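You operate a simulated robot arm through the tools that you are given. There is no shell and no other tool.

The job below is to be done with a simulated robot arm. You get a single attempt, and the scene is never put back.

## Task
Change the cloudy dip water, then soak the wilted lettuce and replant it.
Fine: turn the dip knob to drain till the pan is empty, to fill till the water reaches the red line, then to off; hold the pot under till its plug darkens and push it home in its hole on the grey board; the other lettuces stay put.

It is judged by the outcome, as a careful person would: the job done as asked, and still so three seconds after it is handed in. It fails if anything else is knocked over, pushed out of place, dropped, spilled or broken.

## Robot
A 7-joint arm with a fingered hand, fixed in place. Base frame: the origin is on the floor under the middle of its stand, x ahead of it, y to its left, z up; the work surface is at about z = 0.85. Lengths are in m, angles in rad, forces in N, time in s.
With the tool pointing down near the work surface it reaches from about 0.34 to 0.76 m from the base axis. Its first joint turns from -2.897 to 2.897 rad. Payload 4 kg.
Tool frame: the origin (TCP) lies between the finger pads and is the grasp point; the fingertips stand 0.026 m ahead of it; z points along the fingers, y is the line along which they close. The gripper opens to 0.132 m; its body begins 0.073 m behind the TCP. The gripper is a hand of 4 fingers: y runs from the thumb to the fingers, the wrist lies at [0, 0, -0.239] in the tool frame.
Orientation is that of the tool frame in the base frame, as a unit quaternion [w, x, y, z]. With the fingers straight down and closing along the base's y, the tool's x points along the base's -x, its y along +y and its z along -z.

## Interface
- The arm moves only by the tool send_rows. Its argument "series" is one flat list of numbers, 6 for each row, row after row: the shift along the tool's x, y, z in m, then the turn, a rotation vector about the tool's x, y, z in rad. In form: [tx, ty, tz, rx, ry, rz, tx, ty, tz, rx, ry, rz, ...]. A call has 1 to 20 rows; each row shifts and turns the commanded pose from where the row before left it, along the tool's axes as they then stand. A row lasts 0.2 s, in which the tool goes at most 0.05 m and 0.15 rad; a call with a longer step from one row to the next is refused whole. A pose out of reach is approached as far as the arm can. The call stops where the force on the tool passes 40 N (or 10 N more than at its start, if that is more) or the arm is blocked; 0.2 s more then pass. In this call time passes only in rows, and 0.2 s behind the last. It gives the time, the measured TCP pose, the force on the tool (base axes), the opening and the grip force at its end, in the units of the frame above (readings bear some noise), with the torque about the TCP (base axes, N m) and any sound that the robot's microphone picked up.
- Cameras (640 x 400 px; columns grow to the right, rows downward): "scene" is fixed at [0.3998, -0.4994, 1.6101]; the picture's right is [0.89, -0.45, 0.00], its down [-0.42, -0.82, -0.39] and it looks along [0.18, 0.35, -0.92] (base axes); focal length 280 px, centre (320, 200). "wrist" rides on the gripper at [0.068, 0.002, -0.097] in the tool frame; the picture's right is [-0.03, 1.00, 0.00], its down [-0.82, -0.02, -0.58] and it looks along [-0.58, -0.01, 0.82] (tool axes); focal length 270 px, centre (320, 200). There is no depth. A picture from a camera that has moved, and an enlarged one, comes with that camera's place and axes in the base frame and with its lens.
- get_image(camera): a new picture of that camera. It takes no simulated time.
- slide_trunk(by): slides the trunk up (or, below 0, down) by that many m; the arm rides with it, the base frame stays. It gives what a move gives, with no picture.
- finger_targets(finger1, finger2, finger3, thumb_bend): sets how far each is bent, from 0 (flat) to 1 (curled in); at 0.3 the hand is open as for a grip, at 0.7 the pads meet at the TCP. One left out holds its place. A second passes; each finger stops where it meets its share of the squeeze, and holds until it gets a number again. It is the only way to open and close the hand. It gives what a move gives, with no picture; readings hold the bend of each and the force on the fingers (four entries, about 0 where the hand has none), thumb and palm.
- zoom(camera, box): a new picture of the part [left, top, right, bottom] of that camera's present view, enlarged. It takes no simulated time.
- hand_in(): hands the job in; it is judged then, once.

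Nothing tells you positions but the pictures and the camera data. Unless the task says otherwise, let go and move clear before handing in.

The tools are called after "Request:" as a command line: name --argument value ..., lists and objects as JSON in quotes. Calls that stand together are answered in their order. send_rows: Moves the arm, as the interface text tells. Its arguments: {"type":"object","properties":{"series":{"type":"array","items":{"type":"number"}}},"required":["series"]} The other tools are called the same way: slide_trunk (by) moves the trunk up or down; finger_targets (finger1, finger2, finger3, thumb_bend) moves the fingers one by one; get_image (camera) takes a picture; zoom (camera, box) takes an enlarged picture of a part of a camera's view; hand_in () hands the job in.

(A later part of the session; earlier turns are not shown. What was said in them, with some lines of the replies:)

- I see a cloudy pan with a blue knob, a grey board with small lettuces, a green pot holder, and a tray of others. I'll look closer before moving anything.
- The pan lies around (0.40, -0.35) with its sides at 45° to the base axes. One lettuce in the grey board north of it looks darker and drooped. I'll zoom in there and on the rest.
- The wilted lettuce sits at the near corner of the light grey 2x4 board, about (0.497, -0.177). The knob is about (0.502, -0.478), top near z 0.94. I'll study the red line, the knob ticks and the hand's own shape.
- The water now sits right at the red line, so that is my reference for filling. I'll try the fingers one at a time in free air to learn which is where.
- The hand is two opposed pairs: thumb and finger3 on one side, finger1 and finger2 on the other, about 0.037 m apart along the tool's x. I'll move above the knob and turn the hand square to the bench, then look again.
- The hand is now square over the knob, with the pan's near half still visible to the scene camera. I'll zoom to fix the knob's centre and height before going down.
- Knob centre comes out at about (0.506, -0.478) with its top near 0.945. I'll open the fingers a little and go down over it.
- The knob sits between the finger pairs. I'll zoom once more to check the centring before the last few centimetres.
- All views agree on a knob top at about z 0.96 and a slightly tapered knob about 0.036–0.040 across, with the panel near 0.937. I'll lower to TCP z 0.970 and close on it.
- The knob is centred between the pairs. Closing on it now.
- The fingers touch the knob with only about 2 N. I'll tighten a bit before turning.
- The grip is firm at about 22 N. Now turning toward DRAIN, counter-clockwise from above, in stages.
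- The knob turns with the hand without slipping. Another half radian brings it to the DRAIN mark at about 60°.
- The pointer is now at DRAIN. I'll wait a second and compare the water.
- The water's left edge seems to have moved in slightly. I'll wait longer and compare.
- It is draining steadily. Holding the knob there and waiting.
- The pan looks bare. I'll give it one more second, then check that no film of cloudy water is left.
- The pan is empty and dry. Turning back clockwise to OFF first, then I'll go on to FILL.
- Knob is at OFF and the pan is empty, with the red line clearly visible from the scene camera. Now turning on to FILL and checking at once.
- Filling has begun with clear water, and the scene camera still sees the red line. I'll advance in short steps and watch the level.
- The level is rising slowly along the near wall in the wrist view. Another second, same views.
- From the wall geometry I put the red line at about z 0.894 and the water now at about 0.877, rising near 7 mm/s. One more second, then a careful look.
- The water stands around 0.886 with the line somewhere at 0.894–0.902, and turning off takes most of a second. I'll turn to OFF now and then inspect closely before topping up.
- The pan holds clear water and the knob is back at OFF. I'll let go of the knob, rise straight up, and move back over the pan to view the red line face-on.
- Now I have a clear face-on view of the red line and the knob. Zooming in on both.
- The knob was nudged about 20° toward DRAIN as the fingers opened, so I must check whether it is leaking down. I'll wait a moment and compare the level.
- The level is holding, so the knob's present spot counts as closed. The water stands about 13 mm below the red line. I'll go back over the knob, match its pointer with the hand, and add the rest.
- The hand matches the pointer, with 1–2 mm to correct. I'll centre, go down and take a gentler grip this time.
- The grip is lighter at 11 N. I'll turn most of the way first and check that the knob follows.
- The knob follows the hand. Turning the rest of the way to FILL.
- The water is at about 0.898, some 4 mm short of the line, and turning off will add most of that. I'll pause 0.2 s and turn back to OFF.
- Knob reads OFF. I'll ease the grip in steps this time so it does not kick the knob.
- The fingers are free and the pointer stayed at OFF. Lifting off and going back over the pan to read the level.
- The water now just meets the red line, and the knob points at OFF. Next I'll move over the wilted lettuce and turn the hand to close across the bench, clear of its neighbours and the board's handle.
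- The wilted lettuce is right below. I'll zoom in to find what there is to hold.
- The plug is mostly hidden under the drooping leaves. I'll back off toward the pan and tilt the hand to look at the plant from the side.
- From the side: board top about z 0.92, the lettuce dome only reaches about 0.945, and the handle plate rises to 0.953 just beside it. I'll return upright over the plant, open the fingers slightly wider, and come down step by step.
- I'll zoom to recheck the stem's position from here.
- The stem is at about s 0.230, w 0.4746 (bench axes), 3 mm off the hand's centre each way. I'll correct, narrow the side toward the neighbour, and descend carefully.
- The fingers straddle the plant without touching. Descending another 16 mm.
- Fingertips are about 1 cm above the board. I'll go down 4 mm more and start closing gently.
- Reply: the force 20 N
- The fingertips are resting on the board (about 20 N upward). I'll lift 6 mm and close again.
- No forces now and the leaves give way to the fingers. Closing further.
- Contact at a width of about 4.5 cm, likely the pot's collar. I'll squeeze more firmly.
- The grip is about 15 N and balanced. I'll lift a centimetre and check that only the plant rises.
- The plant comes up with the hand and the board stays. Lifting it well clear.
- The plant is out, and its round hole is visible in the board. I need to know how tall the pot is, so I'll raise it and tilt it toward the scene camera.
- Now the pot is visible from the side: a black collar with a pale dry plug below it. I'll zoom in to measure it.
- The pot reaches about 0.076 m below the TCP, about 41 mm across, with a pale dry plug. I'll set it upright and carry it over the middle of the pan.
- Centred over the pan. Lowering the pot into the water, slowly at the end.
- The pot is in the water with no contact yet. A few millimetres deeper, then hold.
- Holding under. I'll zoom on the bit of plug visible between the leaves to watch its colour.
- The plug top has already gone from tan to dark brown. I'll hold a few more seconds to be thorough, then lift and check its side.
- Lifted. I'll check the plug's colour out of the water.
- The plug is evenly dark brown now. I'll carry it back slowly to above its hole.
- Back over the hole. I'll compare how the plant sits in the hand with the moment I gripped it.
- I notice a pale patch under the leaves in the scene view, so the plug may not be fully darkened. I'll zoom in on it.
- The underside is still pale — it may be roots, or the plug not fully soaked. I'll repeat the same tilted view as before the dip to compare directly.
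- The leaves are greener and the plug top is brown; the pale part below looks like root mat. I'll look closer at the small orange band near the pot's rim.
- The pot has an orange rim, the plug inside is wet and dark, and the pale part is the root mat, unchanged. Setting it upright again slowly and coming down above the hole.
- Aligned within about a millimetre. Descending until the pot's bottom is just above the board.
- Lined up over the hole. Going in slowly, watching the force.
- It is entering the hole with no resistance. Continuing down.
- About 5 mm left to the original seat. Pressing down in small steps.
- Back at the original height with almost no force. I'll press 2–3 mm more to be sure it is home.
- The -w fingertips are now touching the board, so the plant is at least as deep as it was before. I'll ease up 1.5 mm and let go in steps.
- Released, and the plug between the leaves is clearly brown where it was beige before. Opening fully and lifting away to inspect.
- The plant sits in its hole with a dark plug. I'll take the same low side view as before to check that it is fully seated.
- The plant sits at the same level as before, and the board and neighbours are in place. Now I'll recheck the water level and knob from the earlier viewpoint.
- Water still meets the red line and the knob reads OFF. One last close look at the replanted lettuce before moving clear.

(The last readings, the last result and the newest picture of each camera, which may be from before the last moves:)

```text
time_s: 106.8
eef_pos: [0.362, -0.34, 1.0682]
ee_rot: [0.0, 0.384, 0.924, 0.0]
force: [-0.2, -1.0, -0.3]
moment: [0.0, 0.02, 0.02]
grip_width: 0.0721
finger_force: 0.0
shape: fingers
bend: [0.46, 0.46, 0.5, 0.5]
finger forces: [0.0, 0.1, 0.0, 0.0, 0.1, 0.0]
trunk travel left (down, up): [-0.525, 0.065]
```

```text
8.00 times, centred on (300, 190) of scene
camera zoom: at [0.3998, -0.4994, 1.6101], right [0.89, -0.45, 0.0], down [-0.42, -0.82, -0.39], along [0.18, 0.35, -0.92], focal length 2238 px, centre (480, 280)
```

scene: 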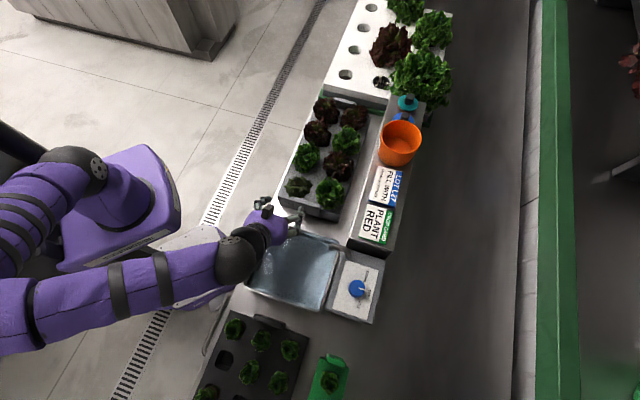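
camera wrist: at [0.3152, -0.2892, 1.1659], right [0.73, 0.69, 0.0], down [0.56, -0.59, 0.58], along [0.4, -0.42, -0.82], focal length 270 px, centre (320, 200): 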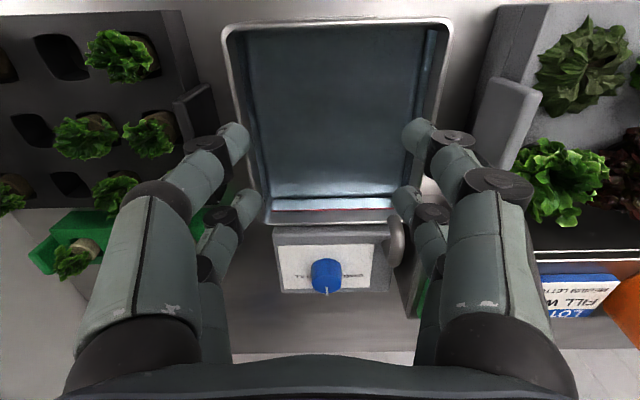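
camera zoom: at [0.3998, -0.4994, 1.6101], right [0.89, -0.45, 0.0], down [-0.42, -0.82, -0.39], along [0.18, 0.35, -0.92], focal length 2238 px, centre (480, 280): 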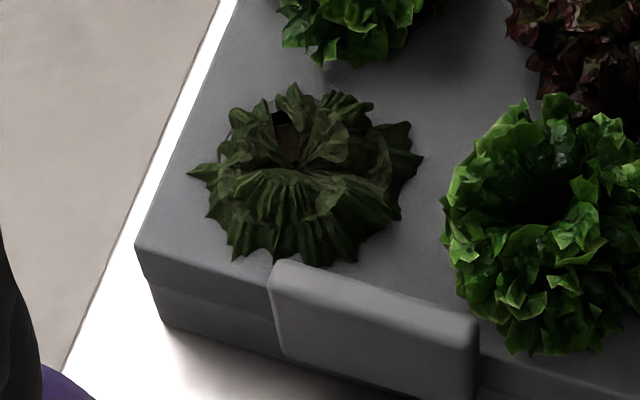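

Everything looks right, but the task says to push it home, so I'll go back and press the plant gently from above with closed fingers to be sure it is fully down.

Request:
send_rows --series '[0.007, 0.0357, -0.012, 0, 0, 0, 0.007, 0.0357, -0.012, 0, 0, 0, 0.007, 0.0357, -0.012, 0, 0, 0, 0, 0, 0, 0, 0, -0.1428, 0, 0, 0, 0, 0, -0.1428, 0, 0, 0, 0, 0, -0.1428, 0, 0, 0, 0, 0, -0.1428, 0, 0, 0, 0, 0, -0.1428, 0, 0, 0, 0, 0, -0.1428, 0, 0, 0, 0, 0, -0.1428, 0, 0, 0, 0, 0, -0.1428, 0, 0, 0, 0, 0, -0.1428, 0, 0, 0, 0, 0, -0.1428, 0, 0, 0, 0, 0, -0.1428, -0.036, 0, 0, 0, 0, 0, -0.036, 0, 0, 0, 0, 0, -0.0327, 0.0014, 0, 0, 0, 0]'

Request:
finger_targets --finger1 0.66 --finger2 0.66 --finger3 0.66 --thumb_bend 0.66

Request:
send_rows --series '[0, 0, 0.035, 0, 0, 0, 0, 0, 0.035, 0, 0, 0, 0, 0, 0.03, 0, 0, 0, 0, 0, 0.015, 0, 0, 0]'

Request:
get_image --camera "wrist"

Request:
zoom --camera "scene" --box '[265, 150, 335, 220]'

```text
time_s: 110.4
eef_pos: [0.4961, -0.173, 1.1055]
ee_rot: [0.001, -0.383, 0.924, 0.0]
force: [0.9, 0.3, 0.2]
moment: [-0.05, 0.01, -0.02]
grip_width: 0.072
finger_force: 0.0
shape: fingers
bend: [0.46, 0.46, 0.5, 0.5]
finger forces: [0.0, 0.1, 0.0, 0.1, 0.0, 0.0]
trunk travel left (down, up): [-0.525, 0.065]
```

```text
time_s: 111.4
eef_pos: [0.4958, -0.1726, 1.1059]
ee_rot: [-0.001, -0.382, 0.924, 0.0]
force: [0.5, 0.4, 0.3]
moment: [0.0, -0.04, 0.01]
grip_width: 0.0138
finger_force: 0.1
shape: fingers
bend: [0.66, 0.66, 0.66, 0.66]
finger forces: [0.1, 0.0, 0.1, 0.1, 0.1, 0.0]
trunk travel left (down, up): [-0.525, 0.065]
```

```text
time_s: 112.4
eef_pos: [0.4966, -0.1728, 0.9924]
ee_rot: [-0.001, -0.382, 0.924, 0.0]
force: [-0.3, 1.0, -0.4]
moment: [-0.01, 0.0, 0.0]
grip_width: 0.0138
finger_force: 0.0
shape: fingers
bend: [0.66, 0.66, 0.66, 0.66]
finger forces: [0.0, 0.0, 0.0, 0.0, 0.0, 0.1]
trunk travel left (down, up): [-0.525, 0.065]
```

```text
taken
camera wrist: at [0.4471, -0.2186, 1.0896], right [-0.69, 0.73, 0.0], down [0.59, 0.56, 0.58], along [0.42, 0.4, -0.82], focal length 270 px, centre (320, 200)
```

wrist: 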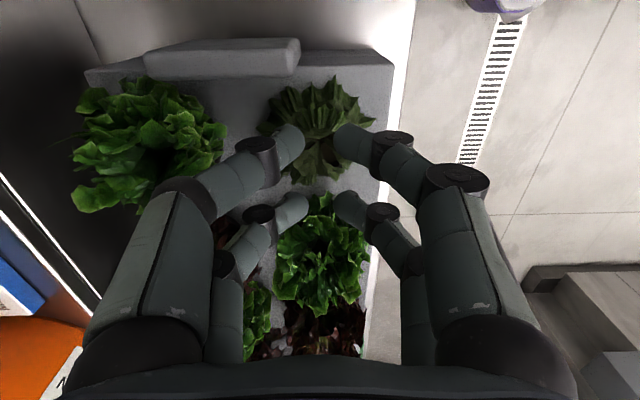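

```text
5.71 times, centred on (300, 185) of scene
camera zoom: at [0.3998, -0.4994, 1.6101], right [0.89, -0.45, 0.0], down [-0.42, -0.82, -0.39], along [0.18, 0.35, -0.92], focal length 1599 px, centre (434, 286)
```

zoom: 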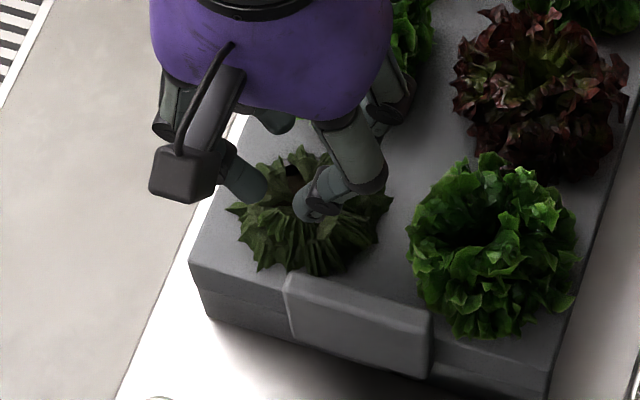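

Closed fingertips are over the plant's centre. Descending in small steps until light contact.

Request:
send_rows --series '[0, 0, 0.006, 0, 0, 0, 0, 0, 0.006, 0, 0, 0]'

Request:
send_rows --series '[0, 0, 0.003, 0, 0, 0, 0, 0, 0.003, 0, 0, 0]'

Request:
send_rows --series '[0, 0, 0.002, 0, 0, 0, 0, 0, 0.002, 0, 0, 0]'

Request:
zoom --camera "wrist" --box '[200, 60, 440, 230]'

```text
time_s: 113.0
eef_pos: [0.4975, -0.1731, 0.9811]
ee_rot: [0.001, -0.382, 0.924, 0.0]
force: [-0.7, 0.5, 13.6]
moment: [-0.06, 0.08, 0.01]
grip_width: 0.0166
finger_force: 8.2
shape: fingers
bend: [0.65, 0.65, 0.65, 0.66]
finger forces: [4.0, 3.9, 3.0, 0.0, 5.8, 0.0]
trunk travel left (down, up): [-0.525, 0.065]
```

```text
time_s: 113.7
eef_pos: [0.4972, -0.1729, 0.9796]
ee_rot: [0.004, -0.382, 0.924, -0.005]
force: [-4.3, 1.4, 20.8]
moment: [0.02, 0.22, -0.02]
grip_width: 0.0174
finger_force: 12.3
shape: fingers
bend: [0.66, 0.65, 0.66, 0.66]
finger forces: [8.4, 7.2, 3.1, 0.0, 6.9, 0.1]
trunk travel left (down, up): [-0.525, 0.065]
stopped in row 2: the force on the tool passed its limit at 41 N (the readings are from after the stop); the commanded pose is now the measured one
```

```text
time_s: 114.2
eef_pos: [0.4987, -0.1743, 0.9782]
ee_rot: [0.007, -0.381, 0.924, -0.008]
force: [-5.1, 1.2, 21.9]
moment: [0.05, 0.24, 0.01]
grip_width: 0.0181
finger_force: 13.8
shape: fingers
bend: [0.66, 0.66, 0.66, 0.66]
finger forces: [9.7, 8.0, 3.4, 0.0, 6.9, 0.0]
trunk travel left (down, up): [-0.525, 0.065]
stopped in row 2: the force on the tool passed its limit at 43 N (the readings are from after the stop); the commanded pose is now the measured one
```

```text
2.35 times, centred on (320, 145) of wrist
camera zoom: at [0.4484, -0.2191, 1.0758], right [-0.69, 0.73, -0.02], down [0.58, 0.57, 0.58], along [0.43, 0.39, -0.81], focal length 636 px, centre (320, 329)
```

zoom: 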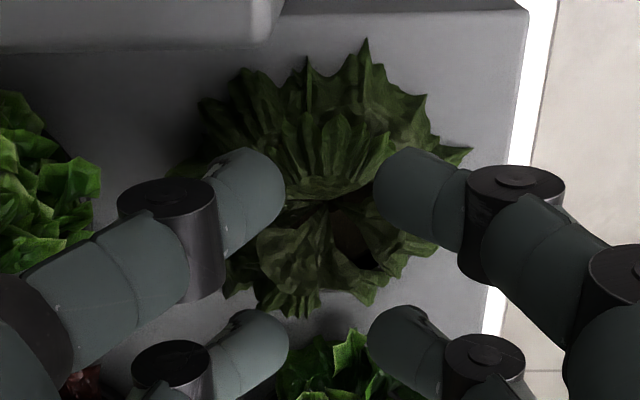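

The plant's top took a firm push and did not yield further, so it is home. Lifting straight up now and checking.

Request:
send_rows --series '[0, 0, -0.005, 0, 0, 0, 0, 0, -0.015, 0, 0, 0, 0, 0, -0.03, 0, 0, 0, 0, 0, -0.03, 0, 0, 0, 0, 0, -0.03, 0, 0, 0, 0, 0, -0.03, 0, 0, 0]'

Request:
get_image --camera "wrist"

Request:
zoom --camera "wrist" --box '[260, 40, 380, 130]'

Request:
zoom --camera "scene" --box '[275, 165, 325, 215]'

```text
time_s: 115.6
eef_pos: [0.4997, -0.1725, 1.1154]
ee_rot: [0.006, -0.381, 0.925, -0.005]
force: [-0.2, 0.3, -0.2]
moment: [-0.03, 0.01, 0.04]
grip_width: 0.0179
finger_force: 3.1
shape: fingers
bend: [0.64, 0.64, 0.65, 0.65]
finger forces: [1.5, 1.6, 1.8, 0.1, 1.6, 0.1]
trunk travel left (down, up): [-0.525, 0.065]
```

```text
taken
camera wrist: at [0.4481, -0.2163, 1.2135], right [-0.69, 0.73, -0.01], down [0.59, 0.56, 0.58], along [0.43, 0.39, -0.81], focal length 270 px, centre (320, 200)
```

wrist: 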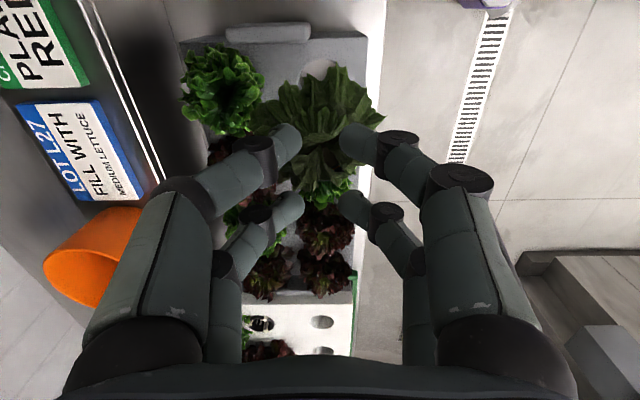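

```text
4.44 times, centred on (320, 85) of wrist
camera zoom: at [0.4481, -0.2163, 1.2135], right [-0.69, 0.73, -0.01], down [0.59, 0.56, 0.58], along [0.43, 0.39, -0.81], focal length 1201 px, centre (320, 711)
```

zoom: 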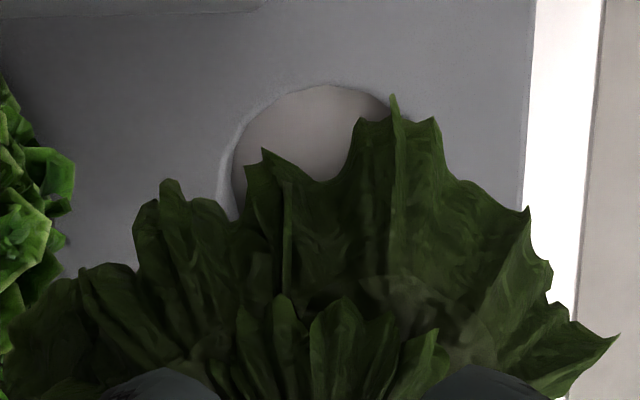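

```text
8.00 times, centred on (300, 190) of scene
camera zoom: at [0.3998, -0.4994, 1.6101], right [0.89, -0.45, 0.0], down [-0.42, -0.82, -0.39], along [0.18, 0.35, -0.92], focal length 2238 px, centre (480, 280)
```

zoom: 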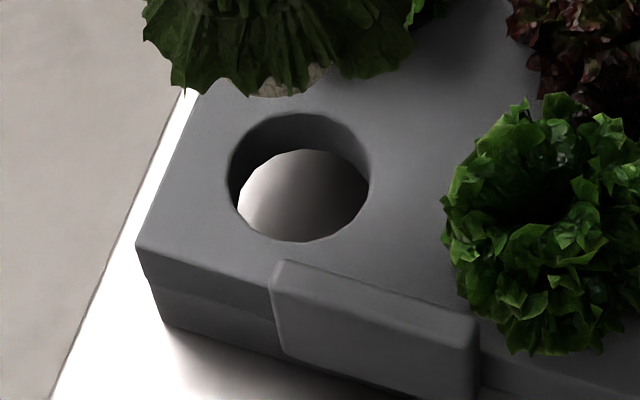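

The fingers had wedged onto the plant and it came up with the hand, lightly held. I'll go straight back down along the same line, slowly, and set it in again.

Request:
send_rows --series '[0, 0, 0.012, 0, 0, 0, 0, 0, 0.015, 0, 0, 0, 0, 0, 0.015, 0, 0, 0, 0, 0, 0.015, 0, 0, 0, 0, 0, 0.012, 0, 0, 0, 0, 0, 0.008, 0, 0, 0]'

Request:
get_image --camera "wrist"

Request:
zoom --camera "scene" --box '[265, 150, 335, 220]'

Request:
zoom --camera "wrist" --box '[200, 60, 440, 230]'

```text
time_s: 117.0
eef_pos: [0.4999, -0.1737, 1.0382]
ee_rot: [0.005, -0.382, 0.924, -0.005]
force: [-0.2, 0.6, -0.5]
moment: [-0.06, 0.02, -0.03]
grip_width: 0.0179
finger_force: 3.2
shape: fingers
bend: [0.64, 0.64, 0.65, 0.65]
finger forces: [1.5, 1.4, 1.8, 0.0, 1.7, 0.0]
trunk travel left (down, up): [-0.525, 0.065]
```

```text
taken
camera wrist: at [0.4489, -0.2189, 1.135], right [-0.69, 0.73, -0.01], down [0.59, 0.56, 0.58], along [0.43, 0.39, -0.81], focal length 270 px, centre (320, 200)
```

wrist: 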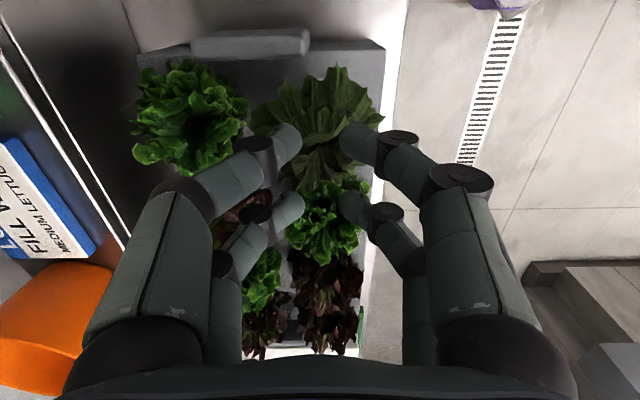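

```text
5.71 times, centred on (300, 185) of scene
camera zoom: at [0.3998, -0.4994, 1.6101], right [0.89, -0.45, 0.0], down [-0.42, -0.82, -0.39], along [0.18, 0.35, -0.92], focal length 1599 px, centre (434, 286)
```

zoom: 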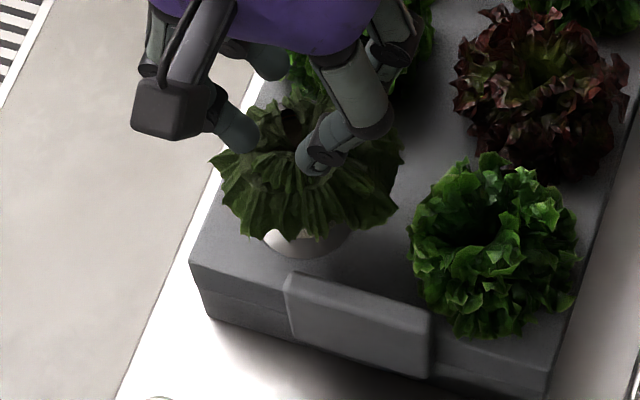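

```text
2.35 times, centred on (320, 145) of wrist
camera zoom: at [0.4489, -0.2189, 1.135], right [-0.69, 0.73, -0.01], down [0.59, 0.56, 0.58], along [0.43, 0.39, -0.81], focal length 636 px, centre (320, 329)
```

zoom: 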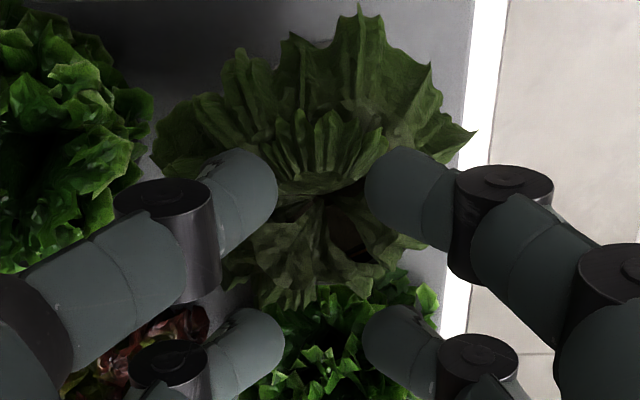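

The position matches the press point within half a millimetre. Continuing down gently.

Request:
send_rows --series '[0, 0, 0.006, 0, 0, 0, 0, 0, 0.006, 0, 0, 0, 0, 0, 0.006, 0, 0, 0, 0, 0, 0.006, 0, 0, 0]'

Request:
zoom --camera "scene" --box '[265, 150, 335, 220]'

Request:
zoom --camera "wrist" --box '[200, 60, 440, 230]'

```text
time_s: 118.0
eef_pos: [0.5003, -0.1732, 1.0124]
ee_rot: [0.005, -0.382, 0.924, -0.005]
force: [-0.4, -0.2, -0.8]
moment: [-0.02, 0.0, 0.0]
grip_width: 0.0177
finger_force: 3.2
shape: fingers
bend: [0.64, 0.64, 0.65, 0.65]
finger forces: [1.5, 1.5, 1.8, 0.0, 1.6, 0.0]
trunk travel left (down, up): [-0.525, 0.065]
```

```text
5.71 times, centred on (300, 185) of scene
camera zoom: at [0.3998, -0.4994, 1.6101], right [0.89, -0.45, 0.0], down [-0.42, -0.82, -0.39], along [0.18, 0.35, -0.92], focal length 1599 px, centre (434, 286)
```

zoom: 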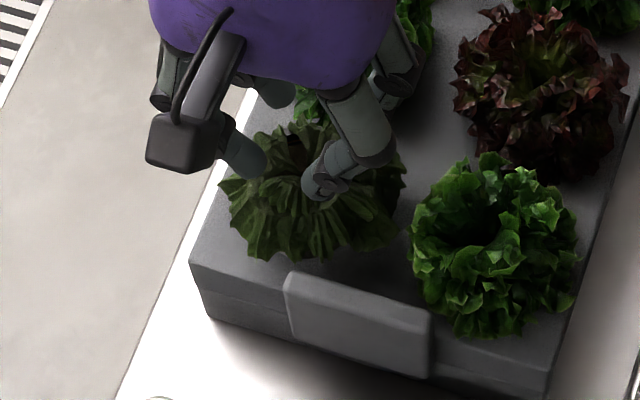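

```text
2.35 times, centred on (320, 145) of wrist
camera zoom: at [0.4497, -0.2186, 1.1103], right [-0.69, 0.73, -0.01], down [0.58, 0.56, 0.58], along [0.43, 0.39, -0.81], focal length 636 px, centre (320, 329)
```

zoom: 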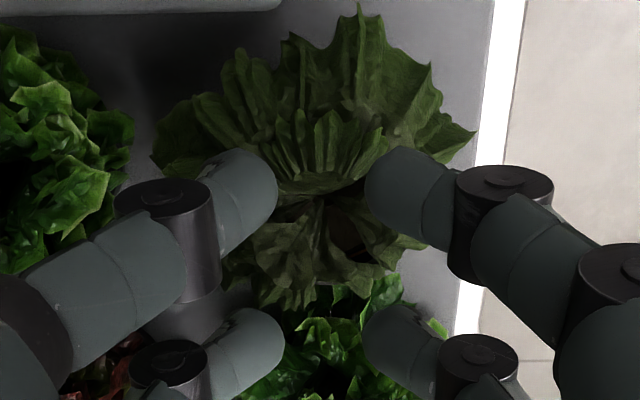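

No resistance — the pot is entering the hole. Continuing.

Request:
send_rows --series '[0.0008, 0.0004, 0.006, 0, 0, 0, 0, 0, 0.006, 0, 0, 0, 0, 0, 0.005, 0, 0, 0]'

Request:
send_rows --series '[0, 0, 0.004, 0, 0, 0, 0, 0, 0.004, 0, 0, 0]'

Request:
zoom --camera "scene" --box '[265, 150, 335, 220]'

Request:
zoom --camera "wrist" --box '[200, 60, 440, 230]'

```text
time_s: 118.8
eef_pos: [0.4987, -0.1746, 0.9988]
ee_rot: [0.006, -0.382, 0.924, -0.005]
force: [0.2, 1.0, -0.4]
moment: [-0.01, 0.0, 0.0]
grip_width: 0.0177
finger_force: 3.5
shape: fingers
bend: [0.64, 0.64, 0.65, 0.65]
finger forces: [1.5, 1.5, 1.8, 0.0, 1.6, 0.0]
trunk travel left (down, up): [-0.525, 0.065]
```

```text
time_s: 119.4
eef_pos: [0.4979, -0.1745, 0.9892]
ee_rot: [0.005, -0.383, 0.924, -0.006]
force: [-1.2, 0.9, 0.2]
moment: [0.0, 0.01, -0.02]
grip_width: 0.0179
finger_force: 3.4
shape: fingers
bend: [0.64, 0.64, 0.65, 0.65]
finger forces: [1.6, 1.6, 1.5, 0.1, 1.6, 0.1]
trunk travel left (down, up): [-0.525, 0.065]
```

```text
5.71 times, centred on (300, 185) of scene
camera zoom: at [0.3998, -0.4994, 1.6101], right [0.89, -0.45, 0.0], down [-0.42, -0.82, -0.39], along [0.18, 0.35, -0.92], focal length 1599 px, centre (434, 286)
```

zoom: 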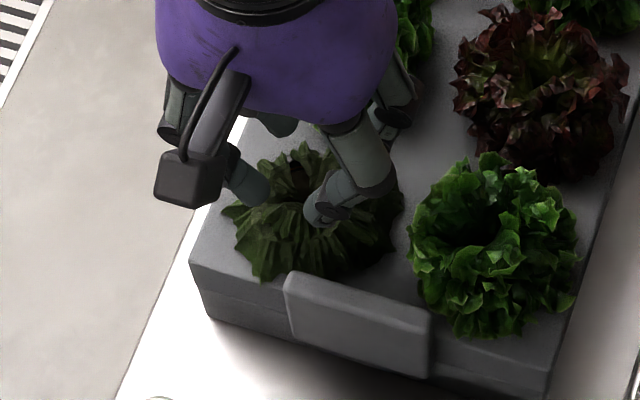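

```text
2.35 times, centred on (320, 145) of wrist
camera zoom: at [0.4482, -0.2201, 1.0874], right [-0.69, 0.73, -0.01], down [0.59, 0.56, 0.58], along [0.43, 0.39, -0.81], focal length 636 px, centre (320, 329)
```

zoom: 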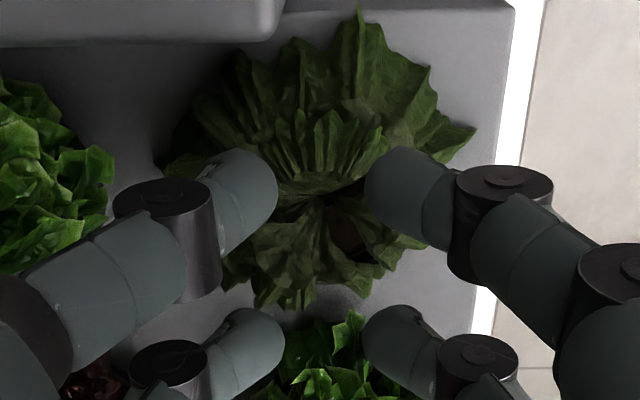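

About 11 mm left. Continuing in 3 mm steps.

Request:
send_rows --series '[0, 0, 0.003, 0, 0, 0, 0, 0, 0.003, 0, 0, 0, 0, 0, 0.002, 0, 0, 0]'

Request:
zoom --camera "wrist" --box '[200, 60, 440, 230]'

```text
time_s: 120.2
eef_pos: [0.4997, -0.174, 0.9828]
ee_rot: [0.005, -0.382, 0.924, -0.006]
force: [-0.4, -0.2, -1.3]
moment: [0.03, 0.03, 0.0]
grip_width: 0.0176
finger_force: 3.2
shape: fingers
bend: [0.64, 0.64, 0.65, 0.65]
finger forces: [1.5, 1.7, 1.3, 0.0, 1.4, 0.0]
trunk travel left (down, up): [-0.525, 0.065]
```

```text
2.35 times, centred on (320, 145) of wrist
camera zoom: at [0.4487, -0.2191, 1.0802], right [-0.69, 0.73, -0.01], down [0.58, 0.56, 0.58], along [0.43, 0.39, -0.81], focal length 636 px, centre (320, 329)
```

zoom: 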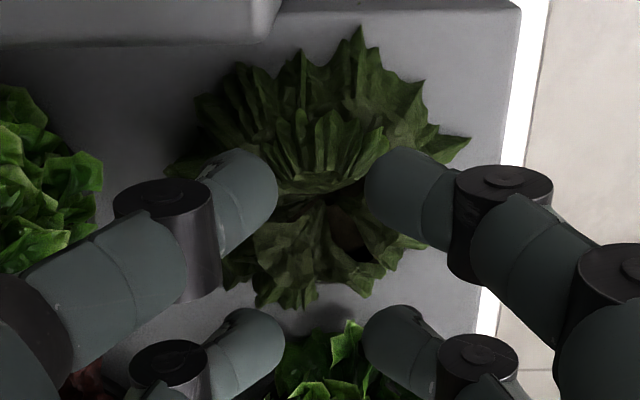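

About 4 mm to the seat. Two more small steps.

Request:
send_rows --series '[0, 0, 0.002, 0, 0, 0]'

Request:
send_rows --series '[0, 0, 0.0015, 0, 0, 0]'

Request:
zoom --camera "wrist" --box '[200, 60, 440, 230]'

```text
time_s: 120.6
eef_pos: [0.4987, -0.1732, 0.9815]
ee_rot: [0.004, -0.382, 0.924, -0.006]
force: [-3.0, 0.5, 4.7]
moment: [0.04, -0.01, -0.03]
grip_width: 0.0179
finger_force: 4.7
shape: fingers
bend: [0.64, 0.64, 0.65, 0.66]
finger forces: [2.9, 3.3, 1.9, 0.0, 2.1, 0.0]
trunk travel left (down, up): [-0.525, 0.065]
```

```text
time_s: 121.0
eef_pos: [0.4996, -0.1736, 0.9806]
ee_rot: [0.007, -0.383, 0.924, -0.006]
force: [-0.2, 1.4, 14.0]
moment: [0.07, 0.04, -0.01]
grip_width: 0.0178
finger_force: 9.2
shape: fingers
bend: [0.65, 0.65, 0.65, 0.66]
finger forces: [4.8, 5.6, 4.1, 0.0, 4.0, 0.0]
trunk travel left (down, up): [-0.525, 0.065]
```

```text
2.35 times, centred on (320, 145) of wrist
camera zoom: at [0.4476, -0.2192, 1.0772], right [-0.69, 0.73, -0.02], down [0.58, 0.57, 0.58], along [0.43, 0.39, -0.81], focal length 636 px, centre (320, 329)
```

zoom: 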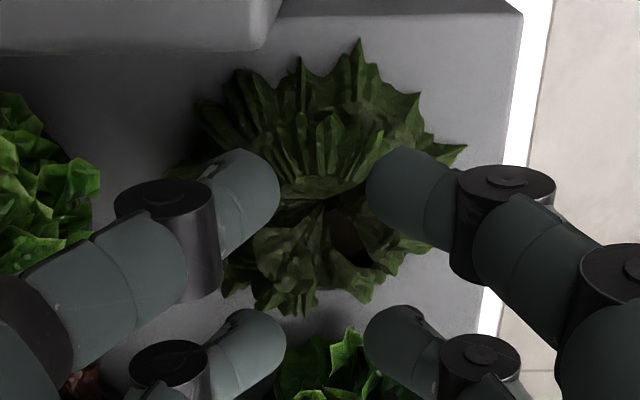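

A clean 14 N upward push centred on the plant shows the pot is seated home. I'll ease off a millimetre and open the fingers wide this time before lifting.

Request:
send_rows --series '[0, 0, -0.001, 0, 0, 0]'

Request:
finger_targets --finger1 0.62 --finger2 0.62 --finger3 0.62 --thumb_bend 0.62

Request:
finger_targets --finger1 0.54 --finger2 0.54 --finger3 0.54 --thumb_bend 0.54

Request:
finger_targets --finger1 0.46 --finger2 0.46 --finger3 0.48 --thumb_bend 0.48

Request:
zoom --camera "wrist" --box '[200, 60, 440, 230]'

```text
time_s: 121.4
eef_pos: [0.4983, -0.1738, 0.9796]
ee_rot: [0.006, -0.382, 0.924, -0.006]
force: [0.6, 2.9, 11.6]
moment: [0.1, -0.01, -0.02]
grip_width: 0.0174
finger_force: 9.0
shape: fingers
bend: [0.65, 0.65, 0.65, 0.66]
finger forces: [4.2, 5.9, 4.6, 0.1, 3.7, 0.1]
trunk travel left (down, up): [-0.525, 0.065]
```

```text
time_s: 122.4
eef_pos: [0.4971, -0.1735, 0.9798]
ee_rot: [0.005, -0.382, 0.924, -0.006]
force: [-0.3, 1.1, 1.8]
moment: [0.07, 0.02, -0.01]
grip_width: 0.0259
finger_force: 0.9
shape: fingers
bend: [0.62, 0.62, 0.62, 0.62]
finger forces: [0.8, 1.9, 0.0, 0.0, 0.1, 0.0]
trunk travel left (down, up): [-0.525, 0.065]
```

```text
time_s: 123.4
eef_pos: [0.4979, -0.175, 0.9792]
ee_rot: [0.004, -0.382, 0.924, -0.006]
force: [-0.3, -0.8, -0.5]
moment: [-0.03, 0.0, -0.03]
grip_width: 0.0519
finger_force: 0.0
shape: fingers
bend: [0.54, 0.54, 0.54, 0.54]
finger forces: [0.0, 0.0, 0.0, 0.0, 0.0, 0.1]
trunk travel left (down, up): [-0.525, 0.065]
```

```text
time_s: 124.4
eef_pos: [0.4978, -0.1757, 0.9791]
ee_rot: [0.006, -0.382, 0.924, -0.007]
force: [0.1, 0.4, -0.5]
moment: [0.01, -0.01, 0.02]
grip_width: 0.0754
finger_force: 0.0
shape: fingers
bend: [0.46, 0.46, 0.48, 0.48]
finger forces: [0.1, 0.1, 0.0, 0.0, 0.0, 0.1]
trunk travel left (down, up): [-0.525, 0.065]
```

```text
2.35 times, centred on (320, 145) of wrist
camera zoom: at [0.448, -0.2202, 1.0769], right [-0.69, 0.73, -0.01], down [0.58, 0.56, 0.58], along [0.43, 0.39, -0.81], focal length 636 px, centre (320, 329)
```

zoom: 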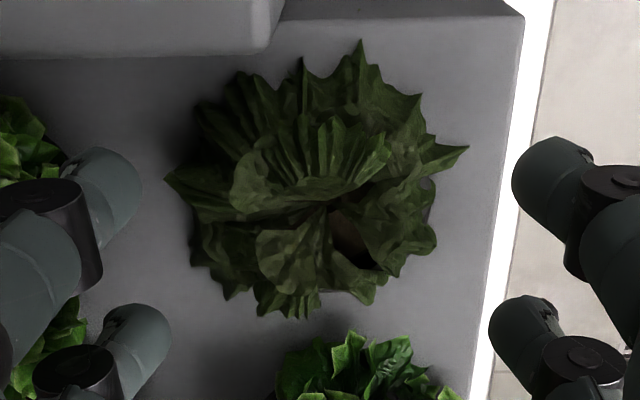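

The plant is free and upright in its hole. Lifting straight up with the fingers open, then checking that it stayed.

Request:
send_rows --series '[0, 0, -0.01, 0, 0, 0, 0, 0, -0.015, 0, 0, 0, 0, 0, -0.025, 0, 0, 0]'

Request:
zoom --camera "wrist" --box '[200, 40, 440, 210]'

Request:
zoom --camera "scene" --box '[265, 150, 335, 220]'

```text
time_s: 125.2
eef_pos: [0.4987, -0.1744, 1.0291]
ee_rot: [0.004, -0.382, 0.924, -0.006]
force: [0.4, -0.1, -1.0]
moment: [0.05, 0.01, 0.0]
grip_width: 0.0756
finger_force: 0.0
shape: fingers
bend: [0.46, 0.46, 0.48, 0.48]
finger forces: [0.0, 0.0, 0.0, 0.0, 0.0, 0.0]
trunk travel left (down, up): [-0.525, 0.065]
```

```text
2.35 times, centred on (320, 125) of wrist
camera zoom: at [0.4478, -0.2195, 1.1264], right [-0.69, 0.73, -0.01], down [0.59, 0.56, 0.58], along [0.43, 0.39, -0.81], focal length 636 px, centre (320, 376)
```

zoom: 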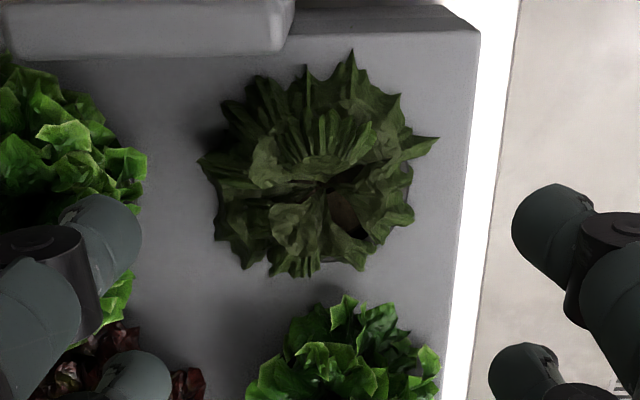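

```text
5.71 times, centred on (300, 185) of scene
camera zoom: at [0.3998, -0.4994, 1.6101], right [0.89, -0.45, 0.0], down [-0.42, -0.82, -0.39], along [0.18, 0.35, -0.92], focal length 1599 px, centre (434, 286)
```

zoom: 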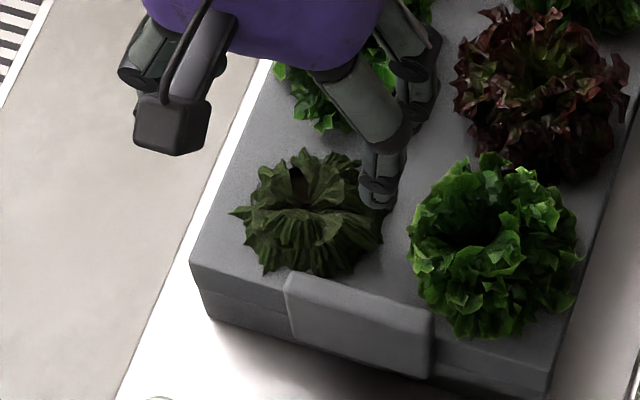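

The plant stayed put, seated and upright. Raising the hand clear of everything, then a last overall check.

Request:
send_rows --series '[0, 0, -0.035, 0, 0, 0, 0, 0, -0.04, 0, 0, 0, 0, 0, -0.04, 0, 0, 0, 0, 0, -0.04, 0, 0, 0, 0, 0, -0.04, 0, 0, 0, 0, 0.03, -0.02, 0, 0, 0, 0, 0.03, 0, 0, 0, 0]'

Request:
get_image --camera "scene"

Request:
zoom --camera "scene" --box '[275, 165, 325, 215]'

Request:
zoom --camera "scene" --box '[230, 210, 400, 330]'

Request:
zoom --camera "scene" --box '[270, 85, 380, 225]'

Request:
get_image --camera "wrist"

```text
time_s: 126.8
eef_pos: [0.4511, -0.1269, 1.2427]
ee_rot: [0.005, -0.382, 0.924, -0.005]
force: [-0.2, 0.3, -0.2]
moment: [-0.01, 0.02, 0.01]
grip_width: 0.0757
finger_force: 0.0
shape: fingers
bend: [0.46, 0.46, 0.48, 0.48]
finger forces: [0.0, 0.0, 0.0, 0.0, 0.1, 0.1]
trunk travel left (down, up): [-0.525, 0.065]
```

```text
taken
```

scene: 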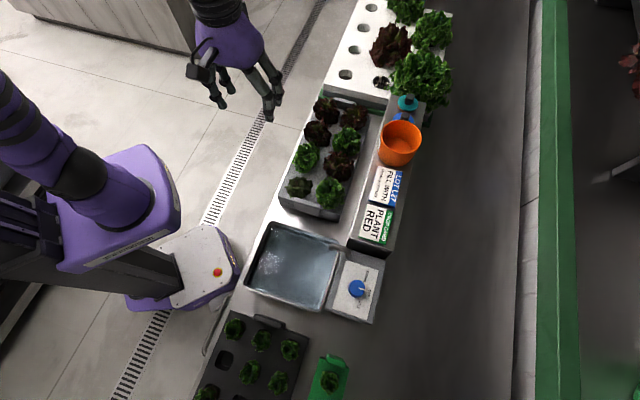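

```text
8.00 times, centred on (300, 190) of scene
camera zoom: at [0.3998, -0.4994, 1.6101], right [0.89, -0.45, 0.0], down [-0.42, -0.82, -0.39], along [0.18, 0.35, -0.92], focal length 2238 px, centre (480, 280)
```

zoom: 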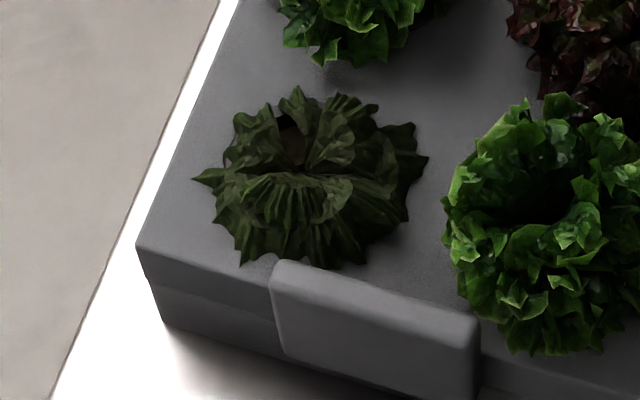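

```text
3.33 times, centred on (315, 270) of scene
camera zoom: at [0.3998, -0.4994, 1.6101], right [0.89, -0.45, 0.0], down [-0.42, -0.82, -0.39], along [0.18, 0.35, -0.92], focal length 932 px, centre (337, -33)
```

zoom: 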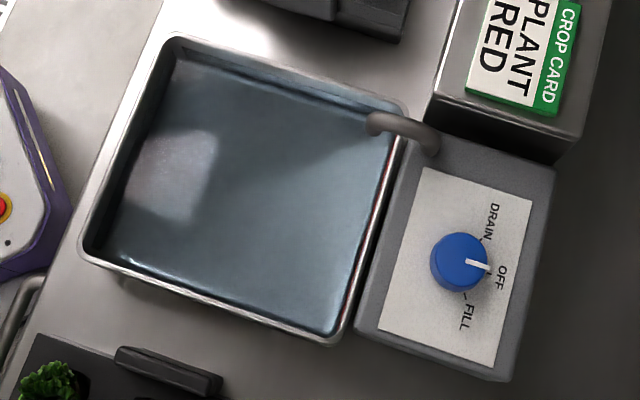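

```text
2.86 times, centred on (325, 155) of scene
camera zoom: at [0.3998, -0.4994, 1.6101], right [0.89, -0.45, 0.0], down [-0.42, -0.82, -0.39], along [0.18, 0.35, -0.92], focal length 799 px, centre (306, 329)
```

zoom: 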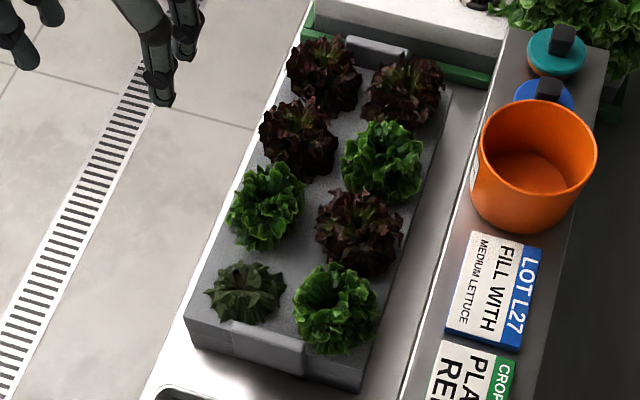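

```text
taken
camera wrist: at [0.4002, -0.1727, 1.3402], right [-0.69, 0.73, -0.01], down [0.58, 0.56, 0.58], along [0.43, 0.39, -0.81], focal length 270 px, centre (320, 200)
```

wrist: 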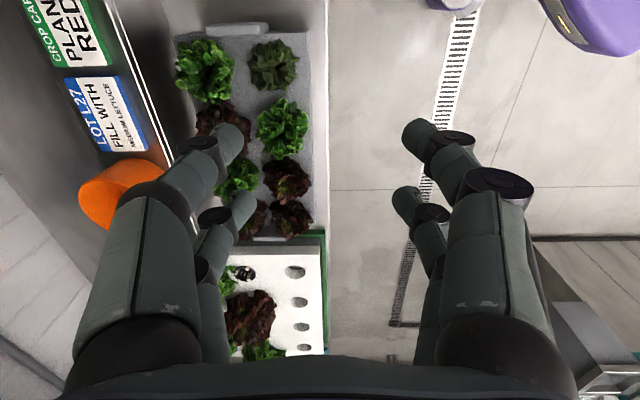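

The pan holds clear water at the red line and the knob is at OFF. The plug is dark, the lettuce is seated in its hole, and everything else is where it started. The hand is clear, so I'm handing in.

Request:
hand_in

```text
The job is handed in.
```

The job is done and handed in. I haven't been told how it was judged.

- **Dip water:** I drained the pan until it was empty, then refilled it in two goes. The new water is clear and just meets the red line. The knob points at OFF.
- **Lettuce:** I held the wilted lettuce's pot in the water for about eight seconds. Its plug went from beige to dark brown. It is back in its hole on the grey board and sits at the same height as before.
- **Slip while seating it:** I pressed the plant from above to make sure it was home, and hit just over 40 N. The fingers wedged onto the plant and lifted it out of the hole when I raised the hand. I lowered it back along the same line until it bottomed out. Then I opened the fingers wide, and it stayed in place.
- **Other things:** The other lettuces stayed in place and I saw no spills. The grey board shifted by about 1–2 mm, most likely when I first gripped the plant.
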